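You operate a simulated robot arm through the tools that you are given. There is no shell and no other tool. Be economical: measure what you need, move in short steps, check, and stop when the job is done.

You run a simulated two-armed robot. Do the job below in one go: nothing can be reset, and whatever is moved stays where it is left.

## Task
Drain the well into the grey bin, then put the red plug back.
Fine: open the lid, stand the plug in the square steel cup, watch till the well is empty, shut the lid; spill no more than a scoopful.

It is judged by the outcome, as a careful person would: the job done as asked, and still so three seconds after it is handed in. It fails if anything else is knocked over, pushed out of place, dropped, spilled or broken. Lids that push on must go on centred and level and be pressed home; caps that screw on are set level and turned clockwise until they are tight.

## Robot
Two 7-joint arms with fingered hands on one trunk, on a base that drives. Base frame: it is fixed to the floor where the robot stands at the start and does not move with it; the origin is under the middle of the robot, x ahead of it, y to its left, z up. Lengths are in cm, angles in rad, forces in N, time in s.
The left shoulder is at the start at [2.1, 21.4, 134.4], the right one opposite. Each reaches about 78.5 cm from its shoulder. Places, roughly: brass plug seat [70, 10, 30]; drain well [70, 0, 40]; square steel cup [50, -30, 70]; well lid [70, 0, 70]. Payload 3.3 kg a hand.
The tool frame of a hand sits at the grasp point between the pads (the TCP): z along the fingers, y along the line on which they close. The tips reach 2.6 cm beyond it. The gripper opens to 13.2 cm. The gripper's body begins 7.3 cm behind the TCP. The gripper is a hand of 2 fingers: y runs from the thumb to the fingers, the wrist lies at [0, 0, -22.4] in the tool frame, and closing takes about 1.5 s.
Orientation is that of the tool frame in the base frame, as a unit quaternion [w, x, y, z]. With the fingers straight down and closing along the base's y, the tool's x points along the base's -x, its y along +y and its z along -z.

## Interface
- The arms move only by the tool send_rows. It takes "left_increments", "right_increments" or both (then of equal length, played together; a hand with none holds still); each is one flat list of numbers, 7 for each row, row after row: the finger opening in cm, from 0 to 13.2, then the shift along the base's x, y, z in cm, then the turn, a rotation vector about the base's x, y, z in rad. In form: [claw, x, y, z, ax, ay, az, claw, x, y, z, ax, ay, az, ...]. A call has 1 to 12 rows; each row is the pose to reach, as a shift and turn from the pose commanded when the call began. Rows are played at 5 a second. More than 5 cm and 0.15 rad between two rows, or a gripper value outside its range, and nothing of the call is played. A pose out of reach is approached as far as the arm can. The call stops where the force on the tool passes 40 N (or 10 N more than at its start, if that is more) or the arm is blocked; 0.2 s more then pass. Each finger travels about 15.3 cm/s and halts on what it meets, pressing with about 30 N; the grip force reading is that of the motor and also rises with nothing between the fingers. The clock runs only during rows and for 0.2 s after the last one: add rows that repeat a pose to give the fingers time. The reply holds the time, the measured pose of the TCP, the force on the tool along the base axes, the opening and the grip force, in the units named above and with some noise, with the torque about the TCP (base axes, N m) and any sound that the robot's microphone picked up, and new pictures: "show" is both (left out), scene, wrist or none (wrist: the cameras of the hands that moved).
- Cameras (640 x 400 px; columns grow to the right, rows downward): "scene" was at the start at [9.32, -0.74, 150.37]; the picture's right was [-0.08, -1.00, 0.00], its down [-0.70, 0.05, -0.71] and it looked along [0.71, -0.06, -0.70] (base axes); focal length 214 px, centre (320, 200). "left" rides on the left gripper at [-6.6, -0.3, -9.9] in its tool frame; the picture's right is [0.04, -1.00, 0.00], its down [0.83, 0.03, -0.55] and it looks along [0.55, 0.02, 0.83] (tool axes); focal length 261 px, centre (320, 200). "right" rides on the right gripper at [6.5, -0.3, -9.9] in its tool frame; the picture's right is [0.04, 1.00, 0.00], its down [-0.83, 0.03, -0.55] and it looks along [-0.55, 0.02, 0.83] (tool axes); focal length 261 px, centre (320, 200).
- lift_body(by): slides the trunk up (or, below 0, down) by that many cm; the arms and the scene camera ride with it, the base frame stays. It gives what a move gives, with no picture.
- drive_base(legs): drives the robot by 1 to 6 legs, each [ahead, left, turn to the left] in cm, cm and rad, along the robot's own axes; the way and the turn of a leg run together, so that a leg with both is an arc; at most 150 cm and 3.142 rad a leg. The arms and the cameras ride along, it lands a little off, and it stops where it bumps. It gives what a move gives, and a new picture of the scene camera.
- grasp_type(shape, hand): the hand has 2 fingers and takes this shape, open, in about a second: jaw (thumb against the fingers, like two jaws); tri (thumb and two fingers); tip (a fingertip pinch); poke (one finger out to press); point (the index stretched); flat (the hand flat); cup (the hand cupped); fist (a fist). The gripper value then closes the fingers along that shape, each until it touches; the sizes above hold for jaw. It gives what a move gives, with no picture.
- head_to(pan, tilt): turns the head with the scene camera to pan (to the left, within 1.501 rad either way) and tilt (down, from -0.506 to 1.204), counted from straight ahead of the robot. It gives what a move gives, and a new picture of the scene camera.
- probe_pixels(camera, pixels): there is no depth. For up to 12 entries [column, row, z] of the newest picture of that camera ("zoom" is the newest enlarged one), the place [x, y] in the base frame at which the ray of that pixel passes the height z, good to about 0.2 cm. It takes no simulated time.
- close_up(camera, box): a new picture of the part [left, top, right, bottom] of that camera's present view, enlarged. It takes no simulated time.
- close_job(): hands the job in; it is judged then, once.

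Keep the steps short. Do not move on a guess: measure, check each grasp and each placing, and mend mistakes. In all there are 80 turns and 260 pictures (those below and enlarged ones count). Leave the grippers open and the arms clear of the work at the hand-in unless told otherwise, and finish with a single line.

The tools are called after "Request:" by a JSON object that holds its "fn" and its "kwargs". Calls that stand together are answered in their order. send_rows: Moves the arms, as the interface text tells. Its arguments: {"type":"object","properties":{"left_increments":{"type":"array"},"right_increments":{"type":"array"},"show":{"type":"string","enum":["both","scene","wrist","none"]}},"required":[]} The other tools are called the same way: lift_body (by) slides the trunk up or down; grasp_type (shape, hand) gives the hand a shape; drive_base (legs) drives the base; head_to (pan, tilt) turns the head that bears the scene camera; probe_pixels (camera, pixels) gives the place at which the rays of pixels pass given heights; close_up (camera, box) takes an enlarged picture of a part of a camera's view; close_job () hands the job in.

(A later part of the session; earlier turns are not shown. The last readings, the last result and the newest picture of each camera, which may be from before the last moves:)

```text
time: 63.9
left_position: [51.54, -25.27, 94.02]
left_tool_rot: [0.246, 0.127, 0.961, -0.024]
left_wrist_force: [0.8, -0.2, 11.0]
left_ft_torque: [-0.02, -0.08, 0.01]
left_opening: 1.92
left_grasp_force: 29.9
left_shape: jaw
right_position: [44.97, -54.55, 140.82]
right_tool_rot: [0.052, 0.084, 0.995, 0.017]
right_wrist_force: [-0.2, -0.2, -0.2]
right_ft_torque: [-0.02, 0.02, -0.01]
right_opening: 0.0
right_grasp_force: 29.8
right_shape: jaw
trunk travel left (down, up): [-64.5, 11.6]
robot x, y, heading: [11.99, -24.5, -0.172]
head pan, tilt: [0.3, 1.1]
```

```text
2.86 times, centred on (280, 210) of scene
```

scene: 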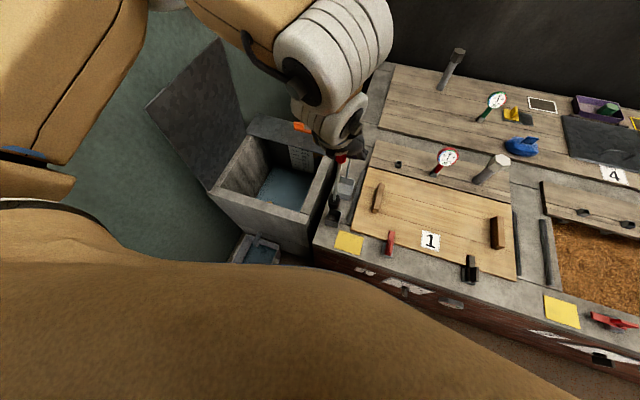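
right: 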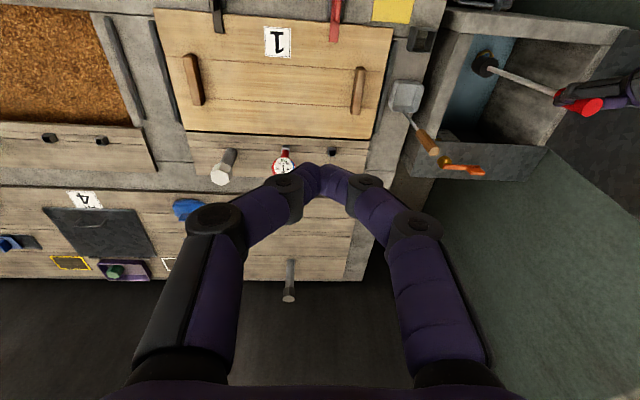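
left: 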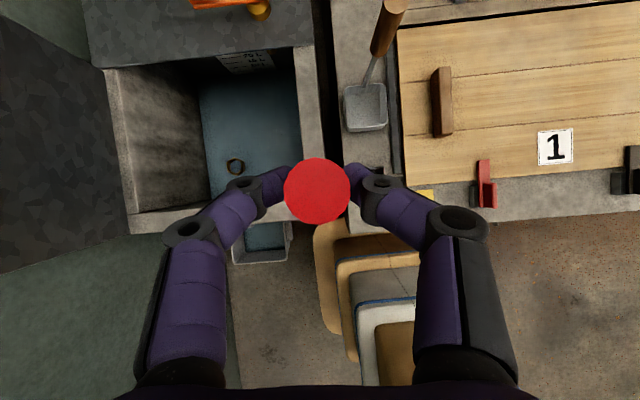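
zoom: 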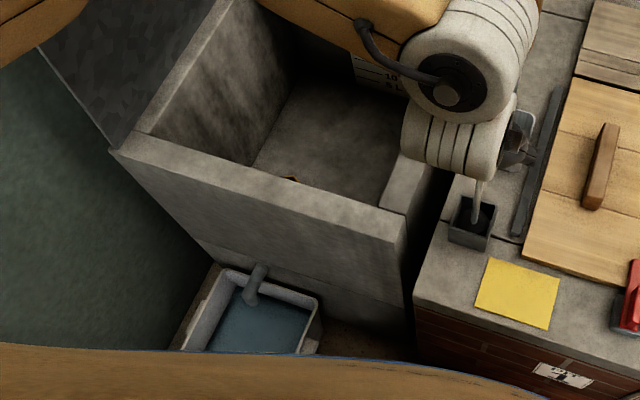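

Plug stands on the cup floor (11 N). The well already looks empty. I open the fingers slightly around the grip so it stands by itself, and look at well and bin.

Request:
{"fn": "send_rows", "kwargs": {"left_increments": [2.2, 0, 0, 0.2, 0, 0, 0, 3.2, 0, 0, 0.2, 0, 0, 0, 4, 0, 0, 0.2, 0, 0, 0, 4, 0, 0, 0.2, 0, 0, 0, 4, 0, 0, 0.2, 0, 0, 0], "show": "both"}}

Request:
{"fn": "close_up", "kwargs": {"camera": "scene", "box": [200, 140, 360, 280]}}

Request:
{"fn": "close_up", "kwargs": {"camera": "right", "box": [380, 0, 600, 130]}}

```text
time: 65.1
left_position: [51.59, -25.09, 94.07]
left_tool_rot: [0.244, 0.126, 0.961, -0.023]
left_wrist_force: [0.8, 0.0, 0.1]
left_ft_torque: [-0.03, 0.04, 0.01]
left_opening: 3.98
left_grasp_force: 0.1
left_shape: jaw
right_position: [45.05, -54.71, 140.82]
right_tool_rot: [0.05, 0.083, 0.995, 0.017]
right_wrist_force: [-1.3, 0.2, -0.6]
right_ft_torque: [0.02, 0.01, -0.01]
right_opening: 0.0
right_grasp_force: 29.8
right_shape: jaw
trunk travel left (down, up): [-64.5, 11.6]
robot x, y, heading: [11.55, -24.48, -0.175]
head pan, tilt: [0.3, 1.1]
```

scene: 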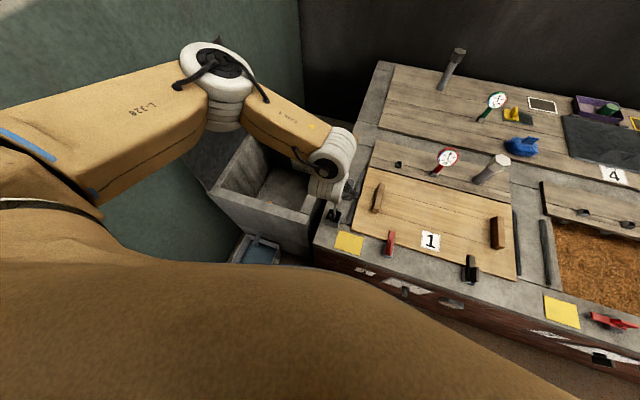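
left: 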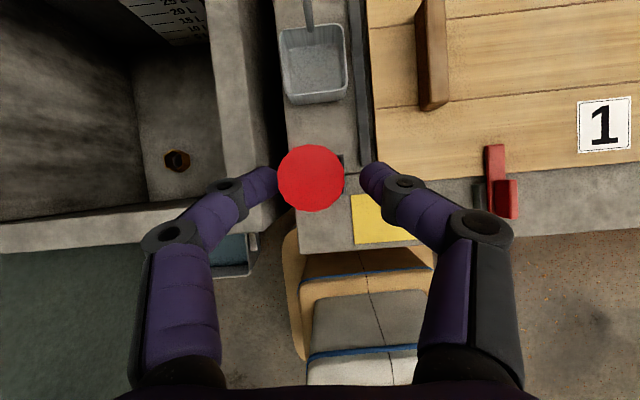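

```text
2.86 times, centred on (280, 210) of scene
```

zoom: 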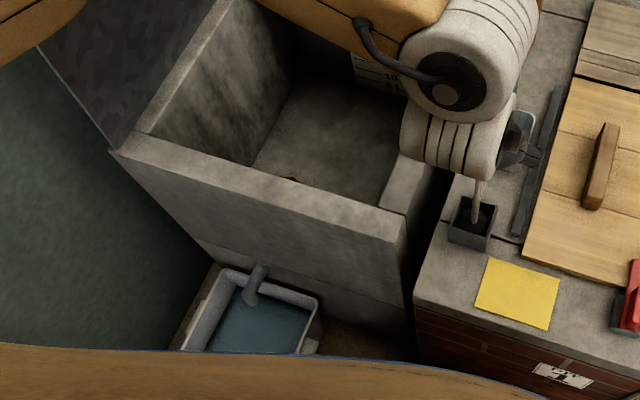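

```text
2.91 times, centred on (490, 65) of right
```

zoom: 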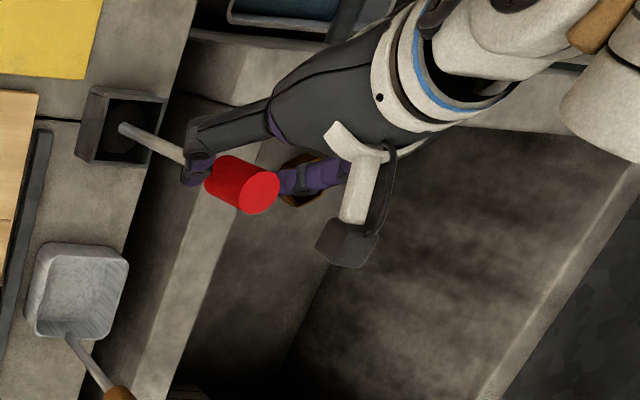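

The well floor is bare with the seat visible at left (178,160). Wait 2 s more and inspect closely.

Request:
{"fn": "send_rows", "kwargs": {"left_increments": [4, 0, 0, 0, 0, 0, 0, 4, 0, 0, 0, 0, 0, 0, 4, 0, 0, 0, 0, 0, 0, 4, 0, 0, 0, 0, 0, 0, 4, 0, 0, 0, 0, 0, 0, 4, 0, 0, 0, 0, 0, 0, 4, 0, 0, 0, 0, 0, 0, 4, 0, 0, 0, 0, 0, 0, 4, 0, 0, 0, 0, 0, 0, 4, 0, 0, 0, 0, 0, 0], "show": "none"}}

Request:
{"fn": "close_up", "kwargs": {"camera": "left", "box": [100, 80, 260, 200]}}

Request:
{"fn": "close_up", "kwargs": {"camera": "scene", "box": [220, 190, 320, 270]}}

```text
time: 67.3
left_position: [51.54, -25.17, 94.01]
left_tool_rot: [0.245, 0.126, 0.961, -0.023]
left_wrist_force: [-0.2, 0.5, 0.0]
left_ft_torque: [-0.01, 0.0, -0.02]
left_opening: 3.95
left_grasp_force: 0.1
left_shape: jaw
right_position: [45.05, -54.67, 140.75]
right_tool_rot: [0.05, 0.083, 0.995, 0.017]
right_wrist_force: [0.2, 0.2, -1.0]
right_ft_torque: [-0.01, -0.01, 0.01]
right_opening: 0.0
right_grasp_force: 30.0
right_shape: jaw
trunk travel left (down, up): [-64.5, 11.6]
robot x, y, heading: [11.58, -24.57, -0.173]
head pan, tilt: [0.3, 1.1]
```

```text
3.33 times, centred on (180, 140) of left
```

zoom: 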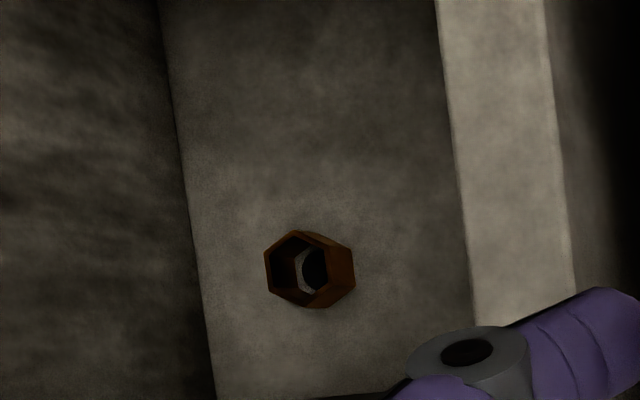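

```text
5.00 times, centred on (270, 230) of scene
```

zoom: 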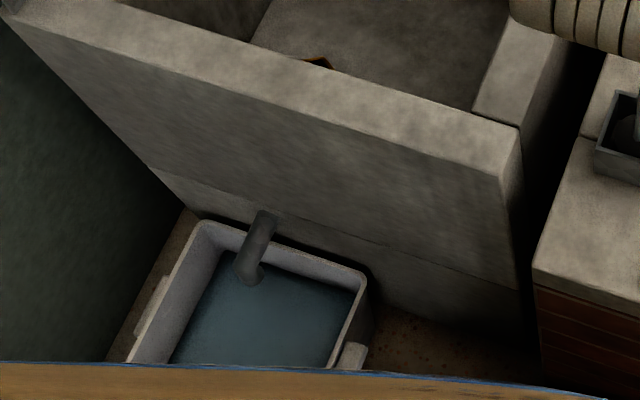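

Well is empty and the spout has stopped; the bin holds the water. Now re-grip the plug: I shift the hand (+0.5,+0.15) so the grip is centred as before, and close.

Request:
{"fn": "send_rows", "kwargs": {"left_increments": [4, 0.5, 0.15, 0, 0, 0, 0, 4, 0.5, 0.15, 0, 0, 0, 0], "show": "wrist"}}

```text
time: 67.9
left_position: [51.96, -25.04, 94.1]
left_tool_rot: [0.245, 0.127, 0.961, -0.023]
left_wrist_force: [-0.3, -0.7, 1.1]
left_ft_torque: [0.01, 0.0, 0.02]
left_opening: 3.95
left_grasp_force: 0.2
left_shape: jaw
right_position: [45.15, -54.72, 140.85]
right_tool_rot: [0.05, 0.083, 0.995, 0.017]
right_wrist_force: [-0.9, -0.7, 0.1]
right_ft_torque: [-0.01, -0.01, 0.0]
right_opening: 0.01
right_grasp_force: 30.1
right_shape: jaw
trunk travel left (down, up): [-64.5, 11.6]
robot x, y, heading: [11.79, -24.64, -0.172]
head pan, tilt: [0.3, 1.1]
```

left: 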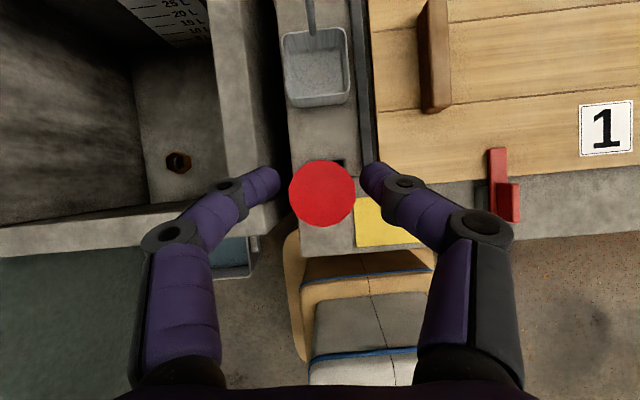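

Centred at (321,194). Close, then lift 4 cm.

Request:
{"fn": "send_rows", "kwargs": {"left_increments": [2, 0, 0, 0, 0, 0, 0, 0, 0, 0, 0, 0, 0, 0, 0, 0, 0, 0, 0, 0, 0, 0, 0, 0, 0, 0, 0, 0, 0, 0, 0, 0, 0, 0, 0, 0, 0, 0, 2, 0, 0, 0, 0, 0, 0, 4, 0, 0, 0], "show": "wrist"}}

Request:
{"fn": "close_up", "kwargs": {"camera": "right", "box": [380, 0, 600, 130]}}

Request:
{"fn": "close_up", "kwargs": {"camera": "scene", "box": [310, 150, 370, 230]}}

```text
time: 69.5
left_position: [51.97, -24.91, 98.13]
left_tool_rot: [0.244, 0.127, 0.961, -0.024]
left_wrist_force: [-0.6, -0.1, -2.4]
left_ft_torque: [-0.02, 0.02, -0.03]
left_opening: 1.83
left_grasp_force: 29.8
left_shape: jaw
right_position: [45.04, -54.61, 140.83]
right_tool_rot: [0.051, 0.084, 0.995, 0.016]
right_wrist_force: [0.7, 0.3, -0.4]
right_ft_torque: [0.0, 0.03, -0.02]
right_opening: 0.02
right_grasp_force: 30.2
right_shape: jaw
trunk travel left (down, up): [-64.5, 11.6]
robot x, y, heading: [11.32, -24.57, -0.171]
head pan, tilt: [0.3, 1.1]
```

left: 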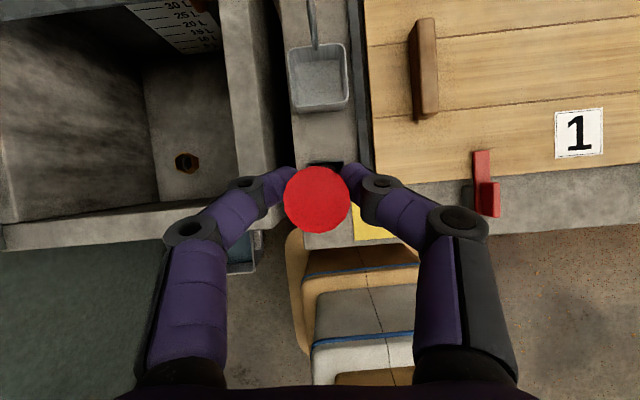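

```text
2.91 times, centred on (490, 65) of right
```

zoom: 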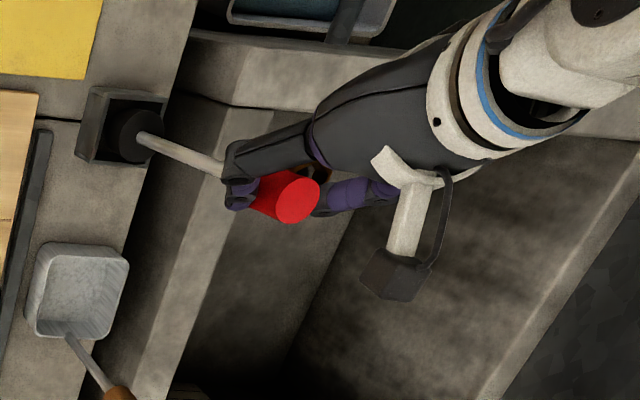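

```text
5.00 times, centred on (340, 190) of scene
```

zoom: 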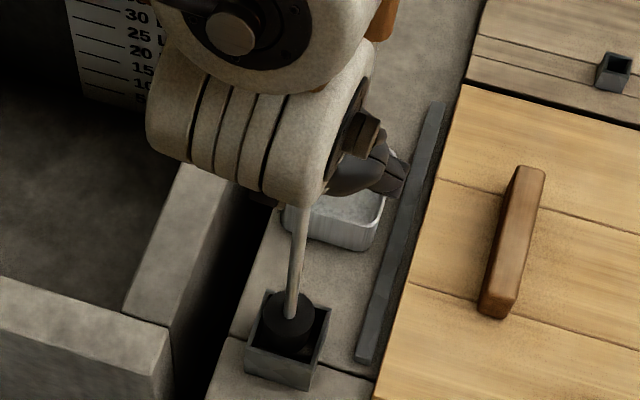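

Plug held, cup in place. Lift clear and carry back over the well along the same way.

Request:
{"fn": "send_rows", "kwargs": {"left_increments": [0, 0, 0, 5, 0, 0, 0, 0, 0, 0, 10, 0, 0, 0, 0, 0, 0, 14, 0, 0, 0, 0, 2, 4.2, 15, 0, 0, 0, 0, 4, 8.4, 15, 0, 0, 0, 0, 6, 12.6, 15, 0, 0, 0, 0, 8, 16.8, 15, 0, 0, 0, 0, 10, 21, 15, 0, 0, 0, 0, 12, 25.2, 15, 0, 0, 0, 0, 14, 29.4, 15, 0, 0, 0, 0, 15, 33.6, 14, 0, 0, 0, 0, 15, 33.6, 12, 0, 0, 0], "show": "both"}}

Request:
{"fn": "close_up", "kwargs": {"camera": "scene", "box": [310, 190, 358, 235]}}

```text
time: 72.1
left_position: [67.0, 8.65, 109.89]
left_tool_rot: [0.245, 0.127, 0.961, -0.023]
left_wrist_force: [-0.8, 0.7, -1.9]
left_ft_torque: [0.07, 0.01, -0.03]
left_opening: 1.79
left_grasp_force: 30.0
left_shape: jaw
right_position: [45.0, -54.7, 140.74]
right_tool_rot: [0.05, 0.083, 0.995, 0.017]
right_wrist_force: [-0.3, -0.5, 0.8]
right_ft_torque: [0.01, 0.03, 0.03]
right_opening: 0.0
right_grasp_force: 30.0
right_shape: jaw
trunk travel left (down, up): [-64.5, 11.6]
robot x, y, heading: [11.51, -24.51, -0.173]
head pan, tilt: [0.3, 1.1]
```

scene: 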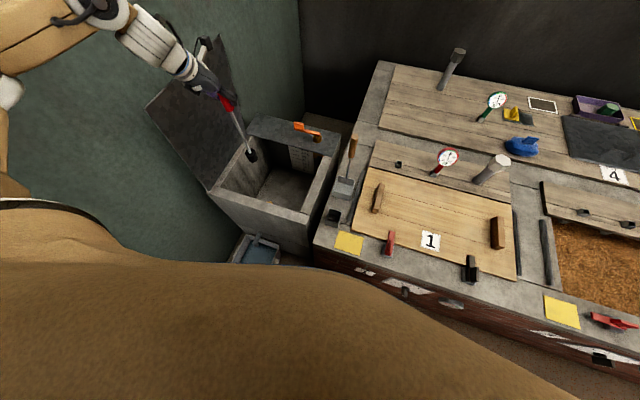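
left: 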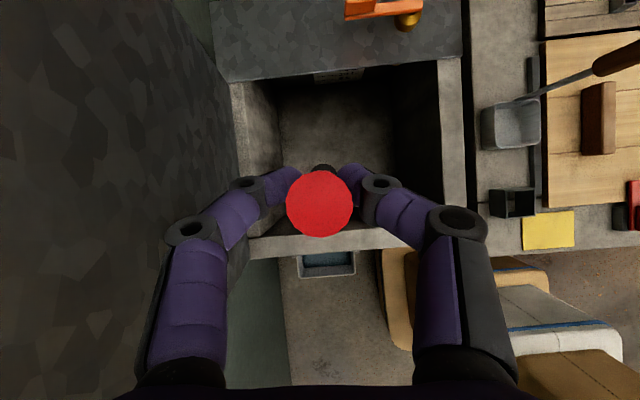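

```text
8.89 times, centred on (334, 212) of scene
```

zoom: 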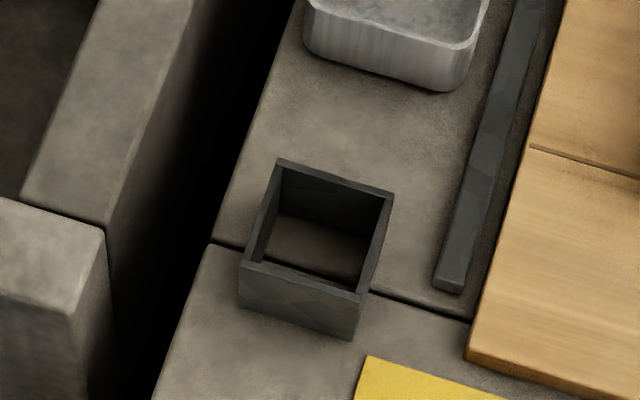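

The cup is unmoved. The plug's grip creeps slightly towards the palm, so no delay: lower the trunk 40 cm, bringing the stopper down into the well above the seat.

Request:
{"fn": "lift_body", "kwargs": {"by": -38}}

Request:
{"fn": "head_to", "kwargs": {"pan": 0.42, "tilt": 0.95}}

Request:
{"fn": "close_up", "kwargs": {"camera": "left", "box": [160, 80, 480, 280]}}

Request:
{"fn": "close_up", "kwargs": {"camera": "scene", "box": [150, 90, 310, 230]}}

```text
time: 75.8
left_position: [66.89, 8.73, 72.09]
left_tool_rot: [0.245, 0.126, 0.961, -0.023]
left_wrist_force: [0.1, 0.5, -2.0]
left_ft_torque: [0.02, 0.0, 0.01]
left_opening: 1.74
left_grasp_force: 29.8
left_shape: jaw
right_position: [45.08, -54.54, 102.82]
right_tool_rot: [0.05, 0.084, 0.995, 0.017]
right_wrist_force: [-0.1, -0.7, -0.1]
right_ft_torque: [0.01, -0.02, 0.01]
right_opening: 0.0
right_grasp_force: 29.7
right_shape: jaw
trunk travel left (down, up): [-26.5, 49.6]
robot x, y, heading: [11.53, -24.74, -0.173]
head pan, tilt: [0.3, 1.1]
```

```text
time: 76.5
left_position: [66.96, 8.6, 72.14]
left_tool_rot: [0.245, 0.127, 0.961, -0.024]
left_wrist_force: [-0.8, -1.1, -2.1]
left_ft_torque: [-0.03, 0.0, -0.01]
left_opening: 1.76
left_grasp_force: 29.8
left_shape: jaw
right_position: [45.03, -54.58, 102.85]
right_tool_rot: [0.051, 0.083, 0.995, 0.017]
right_wrist_force: [0.1, 0.5, 0.1]
right_ft_torque: [0.0, -0.01, 0.01]
right_opening: 0.0
right_grasp_force: 30.1
right_shape: jaw
trunk travel left (down, up): [-26.5, 49.6]
robot x, y, heading: [11.47, -24.37, -0.179]
head pan, tilt: [0.421, 0.949]
```

scene: 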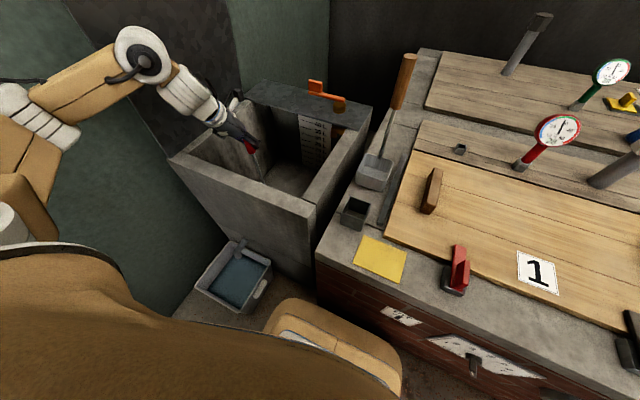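

```text
2.00 times, centred on (320, 180) of left
```

zoom: 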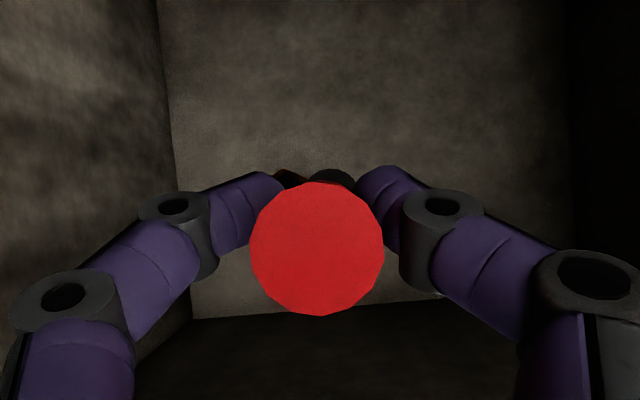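

```text
2.86 times, centred on (230, 160) of scene
```

zoom: 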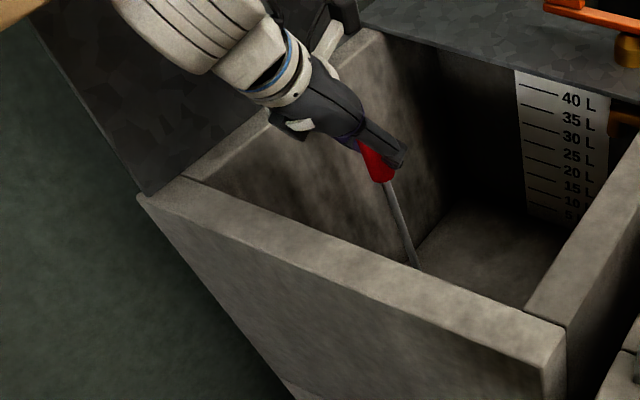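

Rod is nearly upright (bottom ~0.4 cm ahead of top). Shift to over the seat: TCP to (67.9,12.75), down to z 67, then compare stopper and seat.

Request:
{"fn": "send_rows", "kwargs": {"left_increments": [0, 0.5, 2, 0, 0, 0, 0, 0, 0.9, 4.1, 0, 0, 0, 0, 0, 0.9, 4.1, -2.5, 0, 0, 0, 0, 0.9, 4.1, -4.5, 0, 0, 0], "show": "wrist"}}

Request:
{"fn": "close_up", "kwargs": {"camera": "left", "box": [270, 120, 370, 190]}}

Request:
{"fn": "close_up", "kwargs": {"camera": "scene", "box": [200, 110, 300, 200]}}

```text
time: 77.5
left_position: [67.84, 12.75, 67.55]
left_tool_rot: [0.245, 0.127, 0.961, -0.022]
left_wrist_force: [0.0, -0.2, -2.1]
left_ft_torque: [0.03, 0.02, 0.0]
left_opening: 1.75
left_grasp_force: 30.2
left_shape: jaw
right_position: [45.19, -54.64, 102.76]
right_tool_rot: [0.05, 0.083, 0.995, 0.017]
right_wrist_force: [-0.7, 0.3, 0.1]
right_ft_torque: [0.02, 0.02, 0.0]
right_opening: 0.01
right_grasp_force: 30.3
right_shape: jaw
trunk travel left (down, up): [-26.5, 49.6]
robot x, y, heading: [11.59, -24.36, -0.171]
head pan, tilt: [0.421, 0.949]
```

left: 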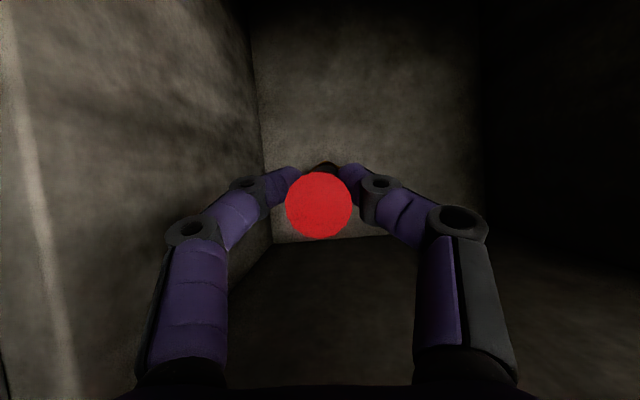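

```text
5.71 times, centred on (320, 155) of left
```

zoom: 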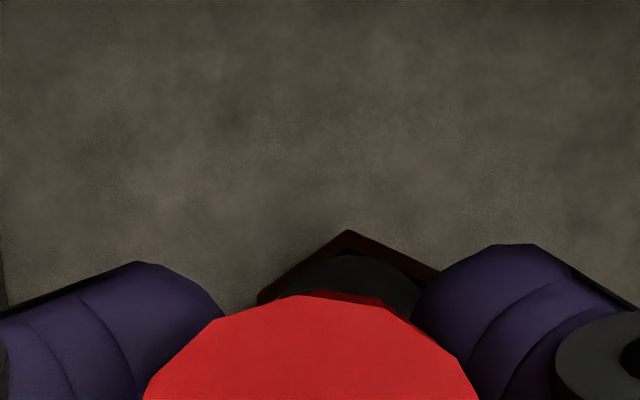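

```text
4.44 times, centred on (250, 155) of scene
```

zoom: 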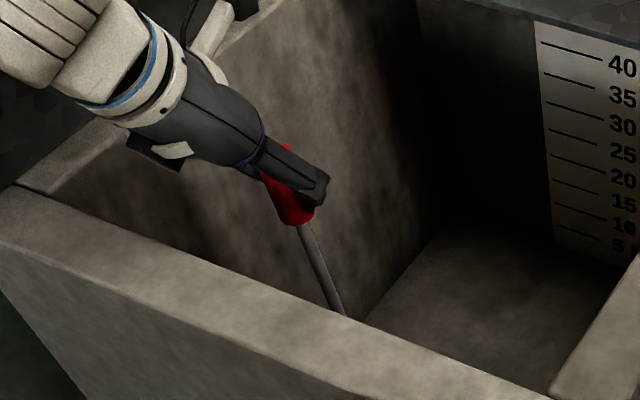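

Very close: stopper's far edge at left (325.6,164.5), hex apex at (324.8,160.3). Measure both at their heights.

Request:
{"fn": "probe_pixels", "kwargs": {"camera": "left", "pixels": [[325.6, 164.5, 41], [325.6, 164.5, 42], [325.6, 164.5, 43], [324.8, 160.3, 33], [324.8, 160.3, 34], [309.5, 173, 34], [341, 167, 34], [313, 171, 42], [337, 169, 42]]}}

```text
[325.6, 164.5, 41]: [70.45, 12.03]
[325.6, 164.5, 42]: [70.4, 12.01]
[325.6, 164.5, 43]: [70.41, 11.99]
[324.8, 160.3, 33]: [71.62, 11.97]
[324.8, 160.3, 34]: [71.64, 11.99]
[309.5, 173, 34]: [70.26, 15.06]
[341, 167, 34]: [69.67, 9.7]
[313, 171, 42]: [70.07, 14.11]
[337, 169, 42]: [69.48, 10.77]
```

Stopper ≈(68.4,12.35), seat centre ≈(68.3,12.6). Shift y +0.2 and lower gently, watching the force.

Request:
{"fn": "send_rows", "kwargs": {"left_increments": [0, 0, 0.2, -1, 0, 0, 0, 0, 0, 0.2, -2, 0, 0, 0, 0, 0, 0.2, -3, 0, 0, 0, 0, 0, 0.2, -3, 0, 0, 0], "show": "wrist"}}

Request:
{"fn": "close_up", "kwargs": {"camera": "left", "box": [270, 120, 370, 190]}}

```text
time: 78.5
left_position: [67.91, 12.79, 64.56]
left_tool_rot: [0.245, 0.127, 0.961, -0.023]
left_wrist_force: [0.1, 0.3, -2.6]
left_ft_torque: [0.01, 0.02, -0.01]
left_opening: 1.75
left_grasp_force: 30.2
left_shape: jaw
right_position: [45.13, -54.56, 102.84]
right_tool_rot: [0.05, 0.083, 0.995, 0.017]
right_wrist_force: [0.3, 0.9, -0.6]
right_ft_torque: [0.02, -0.02, 0.01]
right_opening: 0.02
right_grasp_force: 29.9
right_shape: jaw
trunk travel left (down, up): [-26.5, 49.6]
robot x, y, heading: [11.34, -24.57, -0.172]
head pan, tilt: [0.421, 0.949]
```

left: 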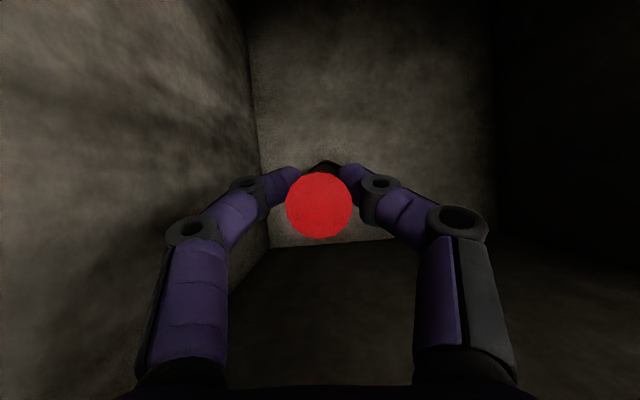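

```text
5.71 times, centred on (320, 155) of left
```

zoom: 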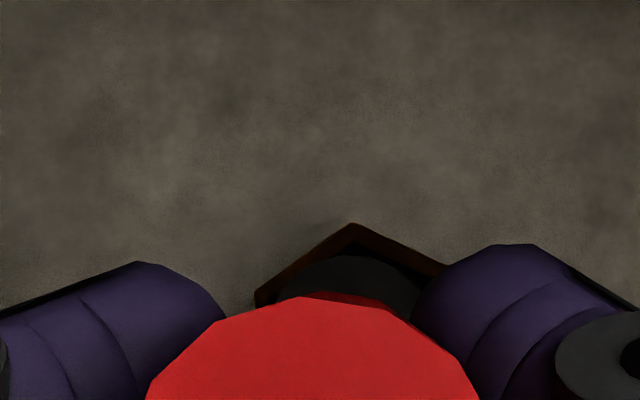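

Aligned laterally (apex 353, stopper 352). Lower 1.5 more and read.

Request:
{"fn": "probe_pixels", "kwargs": {"camera": "left", "pixels": [[325.8, 158.9, 34], [325.6, 164.7, 39]]}}

Request:
{"fn": "send_rows", "kwargs": {"left_increments": [0, 0, 0, -0.5, 0, 0, 0, 0, 0, 0, -1, 0, 0, 0, 0, 0, 0, -1.5, 0, 0, 0], "show": "none"}}

```text
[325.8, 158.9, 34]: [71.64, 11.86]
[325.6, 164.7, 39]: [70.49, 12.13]
```

```text
time: 79.3
left_position: [67.81, 12.91, 63.11]
left_tool_rot: [0.244, 0.127, 0.961, -0.023]
left_wrist_force: [1.2, 0.4, -3.1]
left_ft_torque: [0.0, 0.01, 0.02]
left_opening: 1.74
left_grasp_force: 30.1
left_shape: jaw
right_position: [45.14, -54.53, 102.76]
right_tool_rot: [0.05, 0.083, 0.995, 0.017]
right_wrist_force: [-0.6, -0.7, -0.6]
right_ft_torque: [0.01, -0.01, 0.01]
right_opening: 0.0
right_grasp_force: 30.1
right_shape: jaw
trunk travel left (down, up): [-26.5, 49.6]
robot x, y, heading: [11.63, -24.77, -0.168]
head pan, tilt: [0.421, 0.949]
```

No contact yet. Continue 0.5 at a time.

Request:
{"fn": "send_rows", "kwargs": {"left_increments": [0, 0, 0, -0.5, 0, 0, 0], "show": "none"}}

Request:
{"fn": "send_rows", "kwargs": {"left_increments": [0, 0, 0, -0.4, 0, 0, 0], "show": "none"}}

Request:
{"fn": "send_rows", "kwargs": {"left_increments": [0, 0, 0, -0.4, 0, 0, 0], "show": "wrist"}}

Request:
{"fn": "close_up", "kwargs": {"camera": "left", "box": [270, 120, 370, 190]}}

```text
time: 79.7
left_position: [67.86, 12.83, 62.66]
left_tool_rot: [0.244, 0.126, 0.961, -0.024]
left_wrist_force: [0.1, 0.7, -2.2]
left_ft_torque: [-0.03, 0.03, -0.02]
left_opening: 1.73
left_grasp_force: 30.2
left_shape: jaw
right_position: [45.08, -54.63, 102.86]
right_tool_rot: [0.05, 0.084, 0.995, 0.016]
right_wrist_force: [-0.1, 0.2, -1.1]
right_ft_torque: [0.01, -0.01, 0.01]
right_opening: 0.0
right_grasp_force: 29.9
right_shape: jaw
trunk travel left (down, up): [-26.5, 49.6]
robot x, y, heading: [11.79, -24.83, -0.172]
head pan, tilt: [0.421, 0.949]
```

```text
time: 80.1
left_position: [67.9, 12.86, 62.08]
left_tool_rot: [0.244, 0.127, 0.961, -0.024]
left_wrist_force: [-0.1, -0.2, -2.2]
left_ft_torque: [-0.01, 0.05, 0.0]
left_opening: 1.72
left_grasp_force: 30.1
left_shape: jaw
right_position: [45.05, -54.49, 102.83]
right_tool_rot: [0.05, 0.084, 0.995, 0.016]
right_wrist_force: [0.1, -0.2, -0.5]
right_ft_torque: [0.0, 0.02, -0.02]
right_opening: 0.0
right_grasp_force: 30.0
right_shape: jaw
trunk travel left (down, up): [-26.5, 49.6]
robot x, y, heading: [11.58, -24.16, -0.169]
head pan, tilt: [0.421, 0.949]
```

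```text
time: 80.5
left_position: [67.96, 12.66, 62.07]
left_tool_rot: [0.247, 0.127, 0.96, -0.023]
left_wrist_force: [0.7, -0.7, 9.1]
left_ft_torque: [-0.03, -0.05, -0.01]
left_opening: 1.77
left_grasp_force: 29.7
left_shape: jaw
right_position: [45.01, -54.74, 102.82]
right_tool_rot: [0.051, 0.083, 0.995, 0.016]
right_wrist_force: [-0.4, -0.9, -0.1]
right_ft_torque: [0.01, 0.04, -0.02]
right_opening: 0.0
right_grasp_force: 29.9
right_shape: jaw
trunk travel left (down, up): [-26.5, 49.6]
robot x, y, heading: [11.64, -24.39, -0.177]
head pan, tilt: [0.421, 0.949]
```

left: 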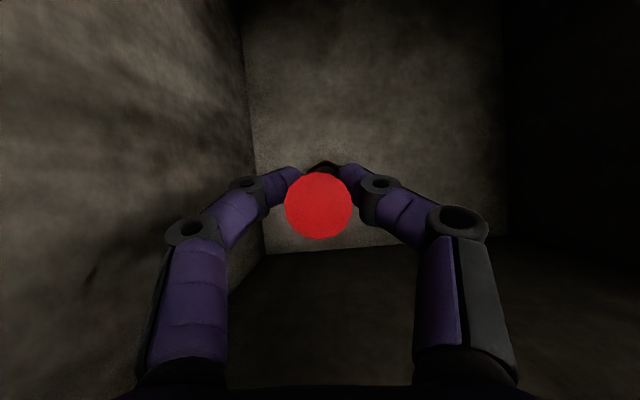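

```text
5.71 times, centred on (320, 155) of left
```

zoom: 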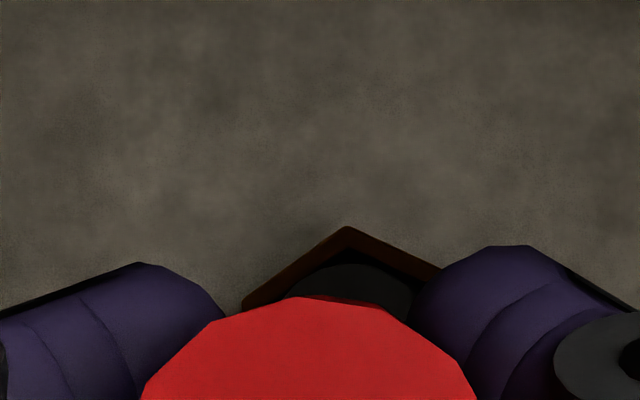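

Contact at TCP z≈62.05, the same height as when originally seated, so the stopper is in. Press home a little more.

Request:
{"fn": "send_rows", "kwargs": {"left_increments": [0, 0.2, 0, -0.4, 0, 0, 0, 0, 0.2, 0, -0.8, 0, 0, 0, 0, 0.2, 0, -0.8, 0, 0, 0], "show": "none"}}

Request:
{"fn": "close_up", "kwargs": {"camera": "left", "box": [270, 120, 370, 190]}}

```text
time: 81.3
left_position: [68.57, 12.68, 61.75]
left_tool_rot: [0.255, 0.124, 0.959, -0.024]
left_wrist_force: [0.1, -0.9, 21.4]
left_ft_torque: [-0.04, -0.08, 0.03]
left_opening: 2.02
left_grasp_force: 30.0
left_shape: jaw
right_position: [45.02, -54.72, 102.82]
right_tool_rot: [0.052, 0.083, 0.995, 0.017]
right_wrist_force: [-0.3, 0.0, -0.6]
right_ft_torque: [-0.02, 0.03, -0.02]
right_opening: 0.0
right_grasp_force: 30.2
right_shape: jaw
trunk travel left (down, up): [-26.5, 49.6]
robot x, y, heading: [11.98, -24.7, -0.175]
head pan, tilt: [0.421, 0.949]
stopped in row 3 (left hand): the force on the tool passed its limit (the readings are from after the stop); the commanded pose is now the measured one
```

```text
5.71 times, centred on (320, 155) of left
5 turns are left
```

zoom: 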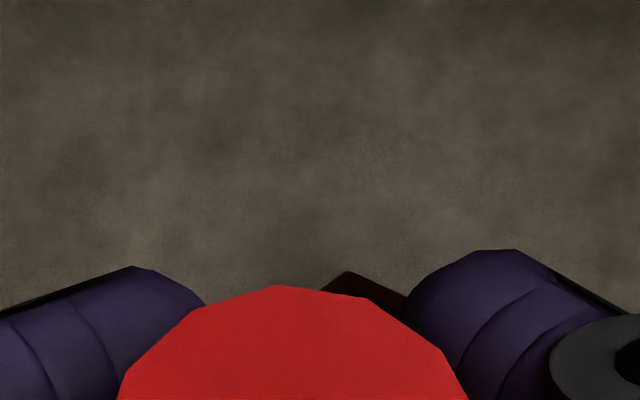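

The plug is pressed home (21 N). Only five turns remain, so I chain calls: release the plug, lift the hand straight off, raise the trunk, bring the open hand above the lid's top edge, and look.

Request:
{"fn": "send_rows", "kwargs": {"left_increments": [3, 0, 0, 0, 0, 0, 0, 5, 0, 0, 0, 0, 0, 0, 5, 0, 0, 0, 0, 0, 0, 5, 0, 0, 4.5, 0, 0, 0, 5, 0, 0, 8, 0, 0, 0, 5, -0.3, -1.7, 12, 0, 0, 0, 5, -0.6, -3.4, 16, 0, 0, 0, 5, -0.9, -5, 19.5, 0, 0, 0, 5, -0.9, -5, 22, 0, 0, 0], "show": "wrist"}}

Request:
{"fn": "lift_body", "kwargs": {"by": 28}}

Request:
{"fn": "send_rows", "kwargs": {"left_increments": [7, -2.5, 0.4, 3.1, 0, 0, 0, 9, -5, 0.8, 6.2, 0, 0, 0, 10, -7.5, 1.2, 9.3, 0, 0, 0, 10, -10, 1.6, 12.3, 0, 0, 0, 10, -9.4, 5.9, 12.3, 0, 0, 0, 10, -8.7, 10.1, 12.3, 0, 0, 0, 10, -8.1, 14.3, 12.3, 0, 0, 0], "show": "wrist"}}

Request:
{"fn": "head_to", "kwargs": {"pan": 0.5, "tilt": 0.6}}

Request:
{"fn": "close_up", "kwargs": {"camera": "scene", "box": [130, 80, 370, 300]}}

```text
time: 83.3
left_position: [67.59, 7.91, 83.29]
left_tool_rot: [0.25, 0.125, 0.96, -0.024]
left_wrist_force: [0.1, 0.2, 0.3]
left_ft_torque: [0.02, 0.0, 0.0]
left_opening: 4.98
left_grasp_force: 0.1
left_shape: jaw
right_position: [45.02, -54.65, 102.82]
right_tool_rot: [0.051, 0.083, 0.995, 0.017]
right_wrist_force: [-0.2, -0.9, -0.1]
right_ft_torque: [-0.01, 0.01, 0.0]
right_opening: 0.02
right_grasp_force: 30.1
right_shape: jaw
trunk travel left (down, up): [-26.5, 49.6]
robot x, y, heading: [11.57, -24.42, -0.17]
head pan, tilt: [0.421, 0.949]
```

left: 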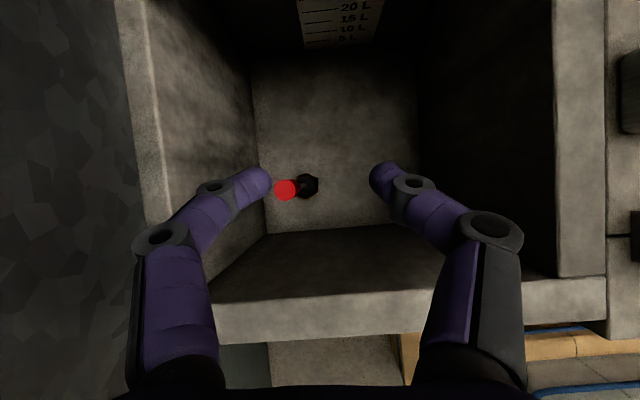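

```text
time: 86.1
left_position: [67.48, 7.72, 111.39]
left_tool_rot: [0.249, 0.127, 0.96, -0.025]
left_wrist_force: [-0.3, 0.0, -0.6]
left_ft_torque: [0.01, 0.03, 0.02]
left_opening: 5.0
left_grasp_force: 0.1
left_shape: jaw
right_position: [45.11, -54.62, 130.88]
right_tool_rot: [0.051, 0.084, 0.995, 0.017]
right_wrist_force: [0.5, 0.3, -0.2]
right_ft_torque: [0.02, 0.02, 0.01]
right_opening: 0.01
right_grasp_force: 29.6
right_shape: jaw
trunk travel left (down, up): [-54.5, 21.6]
robot x, y, heading: [11.79, -24.87, -0.175]
head pan, tilt: [0.421, 0.949]
```

```text
time: 87.7
left_position: [60.11, 21.87, 123.39]
left_tool_rot: [0.25, 0.126, 0.96, -0.025]
left_wrist_force: [1.1, -0.5, -0.6]
left_ft_torque: [-0.04, -0.02, -0.01]
left_opening: 9.98
left_grasp_force: 0.0
left_shape: jaw
left hand out of reach, approached as far as the arm can: row 7
right_position: [45.15, -54.58, 130.89]
right_tool_rot: [0.051, 0.083, 0.995, 0.016]
right_wrist_force: [0.5, -0.4, 0.9]
right_ft_torque: [0.0, -0.01, -0.01]
right_opening: 0.0
right_grasp_force: 29.5
right_shape: jaw
trunk travel left (down, up): [-54.5, 21.6]
robot x, y, heading: [11.81, -24.45, -0.169]
head pan, tilt: [0.421, 0.949]
```

left: 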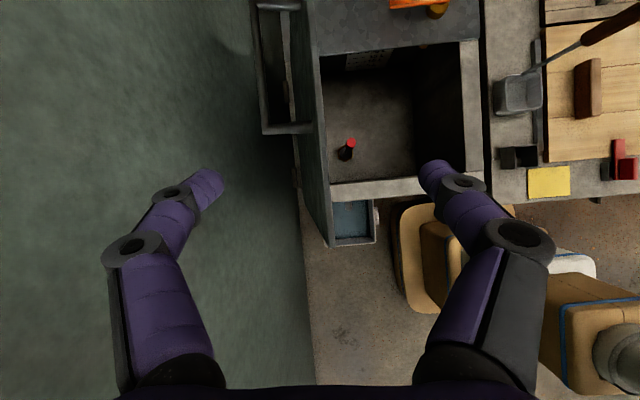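

```text
time: 88.5
left_position: [60.06, 21.68, 123.27]
left_tool_rot: [0.251, 0.126, 0.959, -0.025]
left_wrist_force: [-0.2, 0.2, 0.1]
left_ft_torque: [0.03, 0.01, 0.01]
left_opening: 9.97
left_grasp_force: 0.2
left_shape: jaw
right_position: [45.16, -54.61, 130.82]
right_tool_rot: [0.05, 0.083, 0.995, 0.017]
right_wrist_force: [0.8, 0.5, -0.3]
right_ft_torque: [-0.05, 0.01, 0.01]
right_opening: 0.0
right_grasp_force: 29.7
right_shape: jaw
trunk travel left (down, up): [-54.5, 21.6]
robot x, y, heading: [11.6, -24.57, -0.173]
head pan, tilt: [0.499, 0.6]
```

scene: 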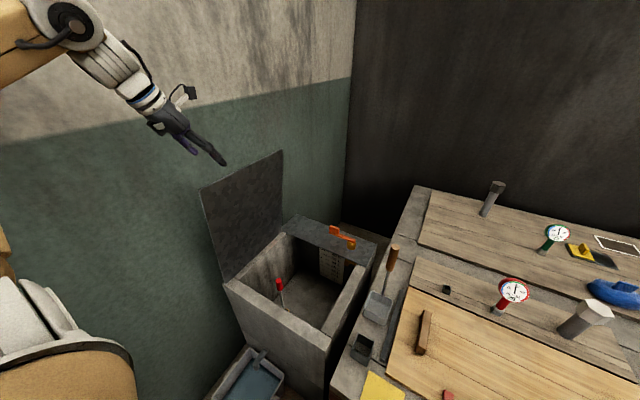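

```text
1.82 times, centred on (250, 190) of scene
4 turns are left
```

zoom: 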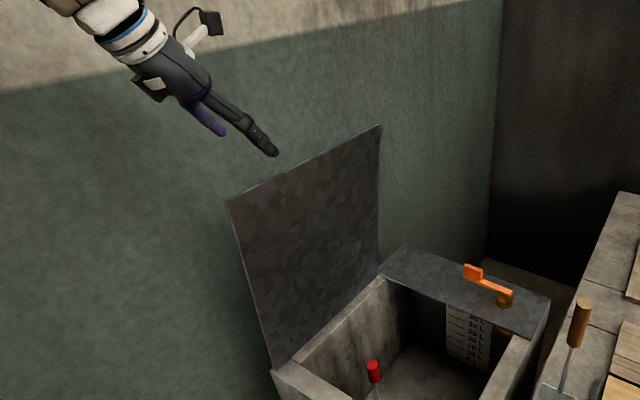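

The lid's top front corner projects to (56.2,22.3,116), exactly between the open fingers. I lower 8.4 cm to straddle the edge, then guide the lid down its arc to ~12°, rolling the hand, and look.

Request:
{"fn": "send_rows", "kwargs": {"left_increments": [10, 0, 0, -4.2, 0, 0, 0, 10, 0, 0, -8.4, 0, 0, 0], "show": "wrist"}}

Request:
{"fn": "send_rows", "kwargs": {"left_increments": [10, -0.79, -4.55, -1.06, 0.068, -0.012, 0, 10, -1.57, -8.96, -2.6, 0.135, -0.024, 0, 10, -2.3, -13.2, -4.6, 0.203, -0.035, 0, 10, -3.0, -17.2, -7.05, 0.27, -0.047, 0, 10, -3.66, -20.93, -9.9, 0.338, -0.059, 0, 10, -4.25, -24.35, -13.14, 0.405, -0.071, 0], "show": "both"}}

Request:
{"fn": "send_rows", "kwargs": {"left_increments": [10, -0.53, -3.06, -3.58, 0.068, -0.012, 0, 10, -1.0, -5.74, -7.46, 0.135, -0.024, 0, 10, -1.4, -8.0, -11.6, 0.203, -0.035, 0, 10, -1.72, -9.83, -15.98, 0.27, -0.047, 0, 10, -1.95, -11.2, -20.5, 0.338, -0.059, 0, 10, -2.02, -11.55, -22.0, 0.36, -0.063, 0], "show": "both"}}

Request:
{"fn": "close_up", "kwargs": {"camera": "scene", "box": [200, 180, 420, 340]}}

```text
time: 89.2
left_position: [60.05, 21.85, 115.02]
left_tool_rot: [0.251, 0.125, 0.959, -0.024]
left_wrist_force: [-0.1, 0.6, -0.3]
left_ft_torque: [0.02, -0.03, 0.0]
left_opening: 9.98
left_grasp_force: 0.1
left_shape: jaw
right_position: [44.97, -54.61, 130.74]
right_tool_rot: [0.05, 0.083, 0.995, 0.016]
right_wrist_force: [0.5, -0.2, -0.4]
right_ft_torque: [0.01, -0.01, 0.02]
right_opening: 0.01
right_grasp_force: 30.0
right_shape: jaw
trunk travel left (down, up): [-54.5, 21.6]
robot x, y, heading: [11.35, -24.37, -0.172]
head pan, tilt: [0.499, 0.6]
```

left: 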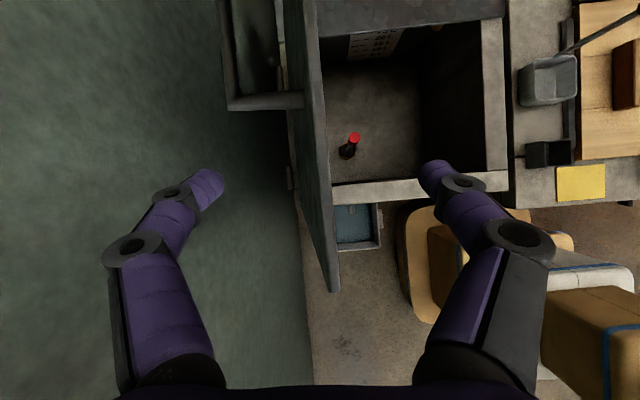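

```text
time: 90.5
left_position: [55.67, -2.49, 102.15]
left_tool_rot: [0.254, 0.173, 0.936, 0.174]
left_wrist_force: [0.7, -0.5, 0.0]
left_ft_torque: [-0.02, 0.0, -0.02]
left_opening: 9.99
left_grasp_force: 0.0
left_shape: jaw
right_position: [45.1, -54.74, 130.86]
right_tool_rot: [0.051, 0.083, 0.995, 0.017]
right_wrist_force: [0.8, 0.4, -0.7]
right_ft_torque: [-0.01, 0.01, -0.04]
right_opening: 0.0
right_grasp_force: 29.8
right_shape: jaw
trunk travel left (down, up): [-54.5, 21.6]
robot x, y, heading: [11.36, -24.41, -0.177]
head pan, tilt: [0.499, 0.6]
```

scene: 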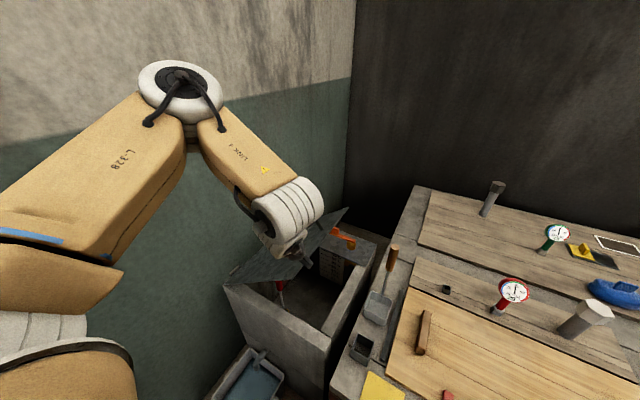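
left: 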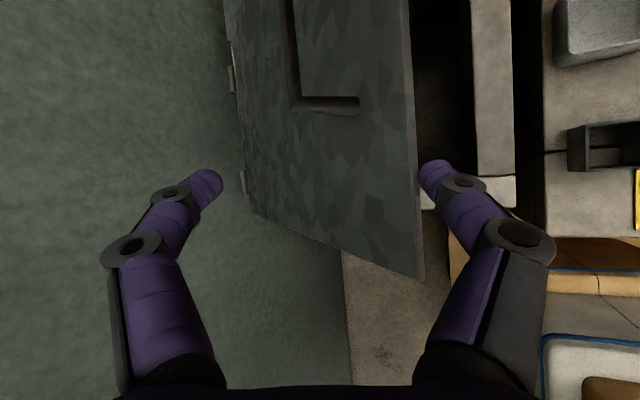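

```text
time: 92.2
left_position: [56.51, -7.44, 80.26]
left_tool_rot: [0.241, 0.175, 0.882, 0.366]
left_wrist_force: [-0.4, -0.5, -0.9]
left_ft_torque: [0.01, -0.01, 0.03]
left_opening: 9.99
left_grasp_force: 0.0
left_shape: jaw
left hand out of reach, approached as far as the arm can: row 5, 6
right_position: [45.19, -54.56, 130.72]
right_tool_rot: [0.05, 0.083, 0.995, 0.016]
right_wrist_force: [0.2, 0.9, -0.5]
right_ft_torque: [-0.01, -0.01, 0.02]
right_opening: 0.04
right_grasp_force: 30.0
right_shape: jaw
trunk travel left (down, up): [-54.5, 21.6]
robot x, y, heading: [11.55, -24.64, -0.173]
head pan, tilt: [0.499, 0.6]
stopped in row 6 (left hand): the arm was blocked; the commanded pose is now the measured one
```

scene: 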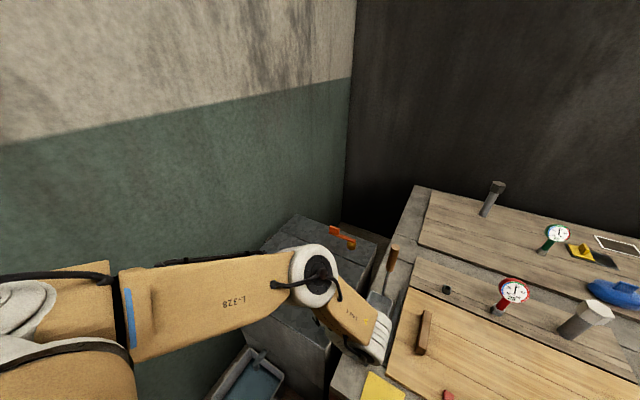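
left: 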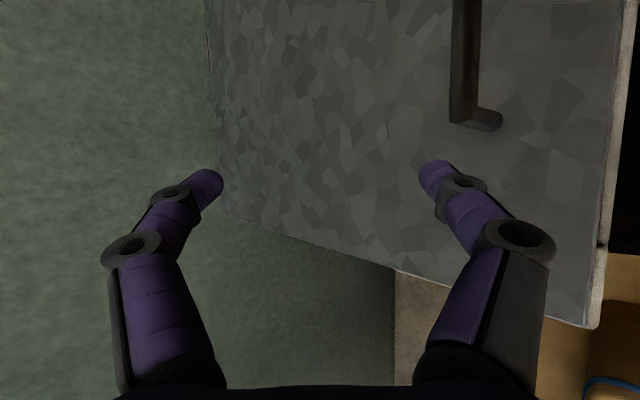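

```text
2.50 times, centred on (310, 260) of scene
3 turns are left
```

zoom: 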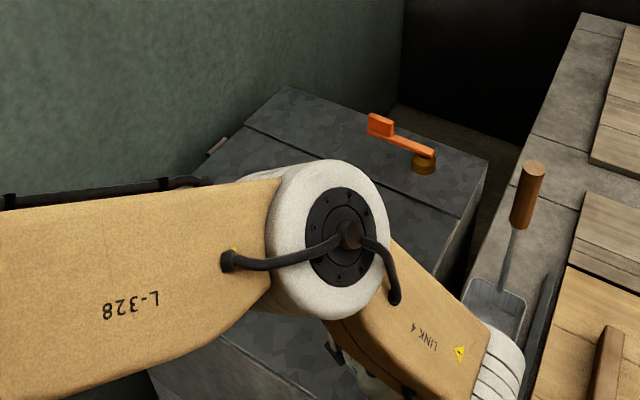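

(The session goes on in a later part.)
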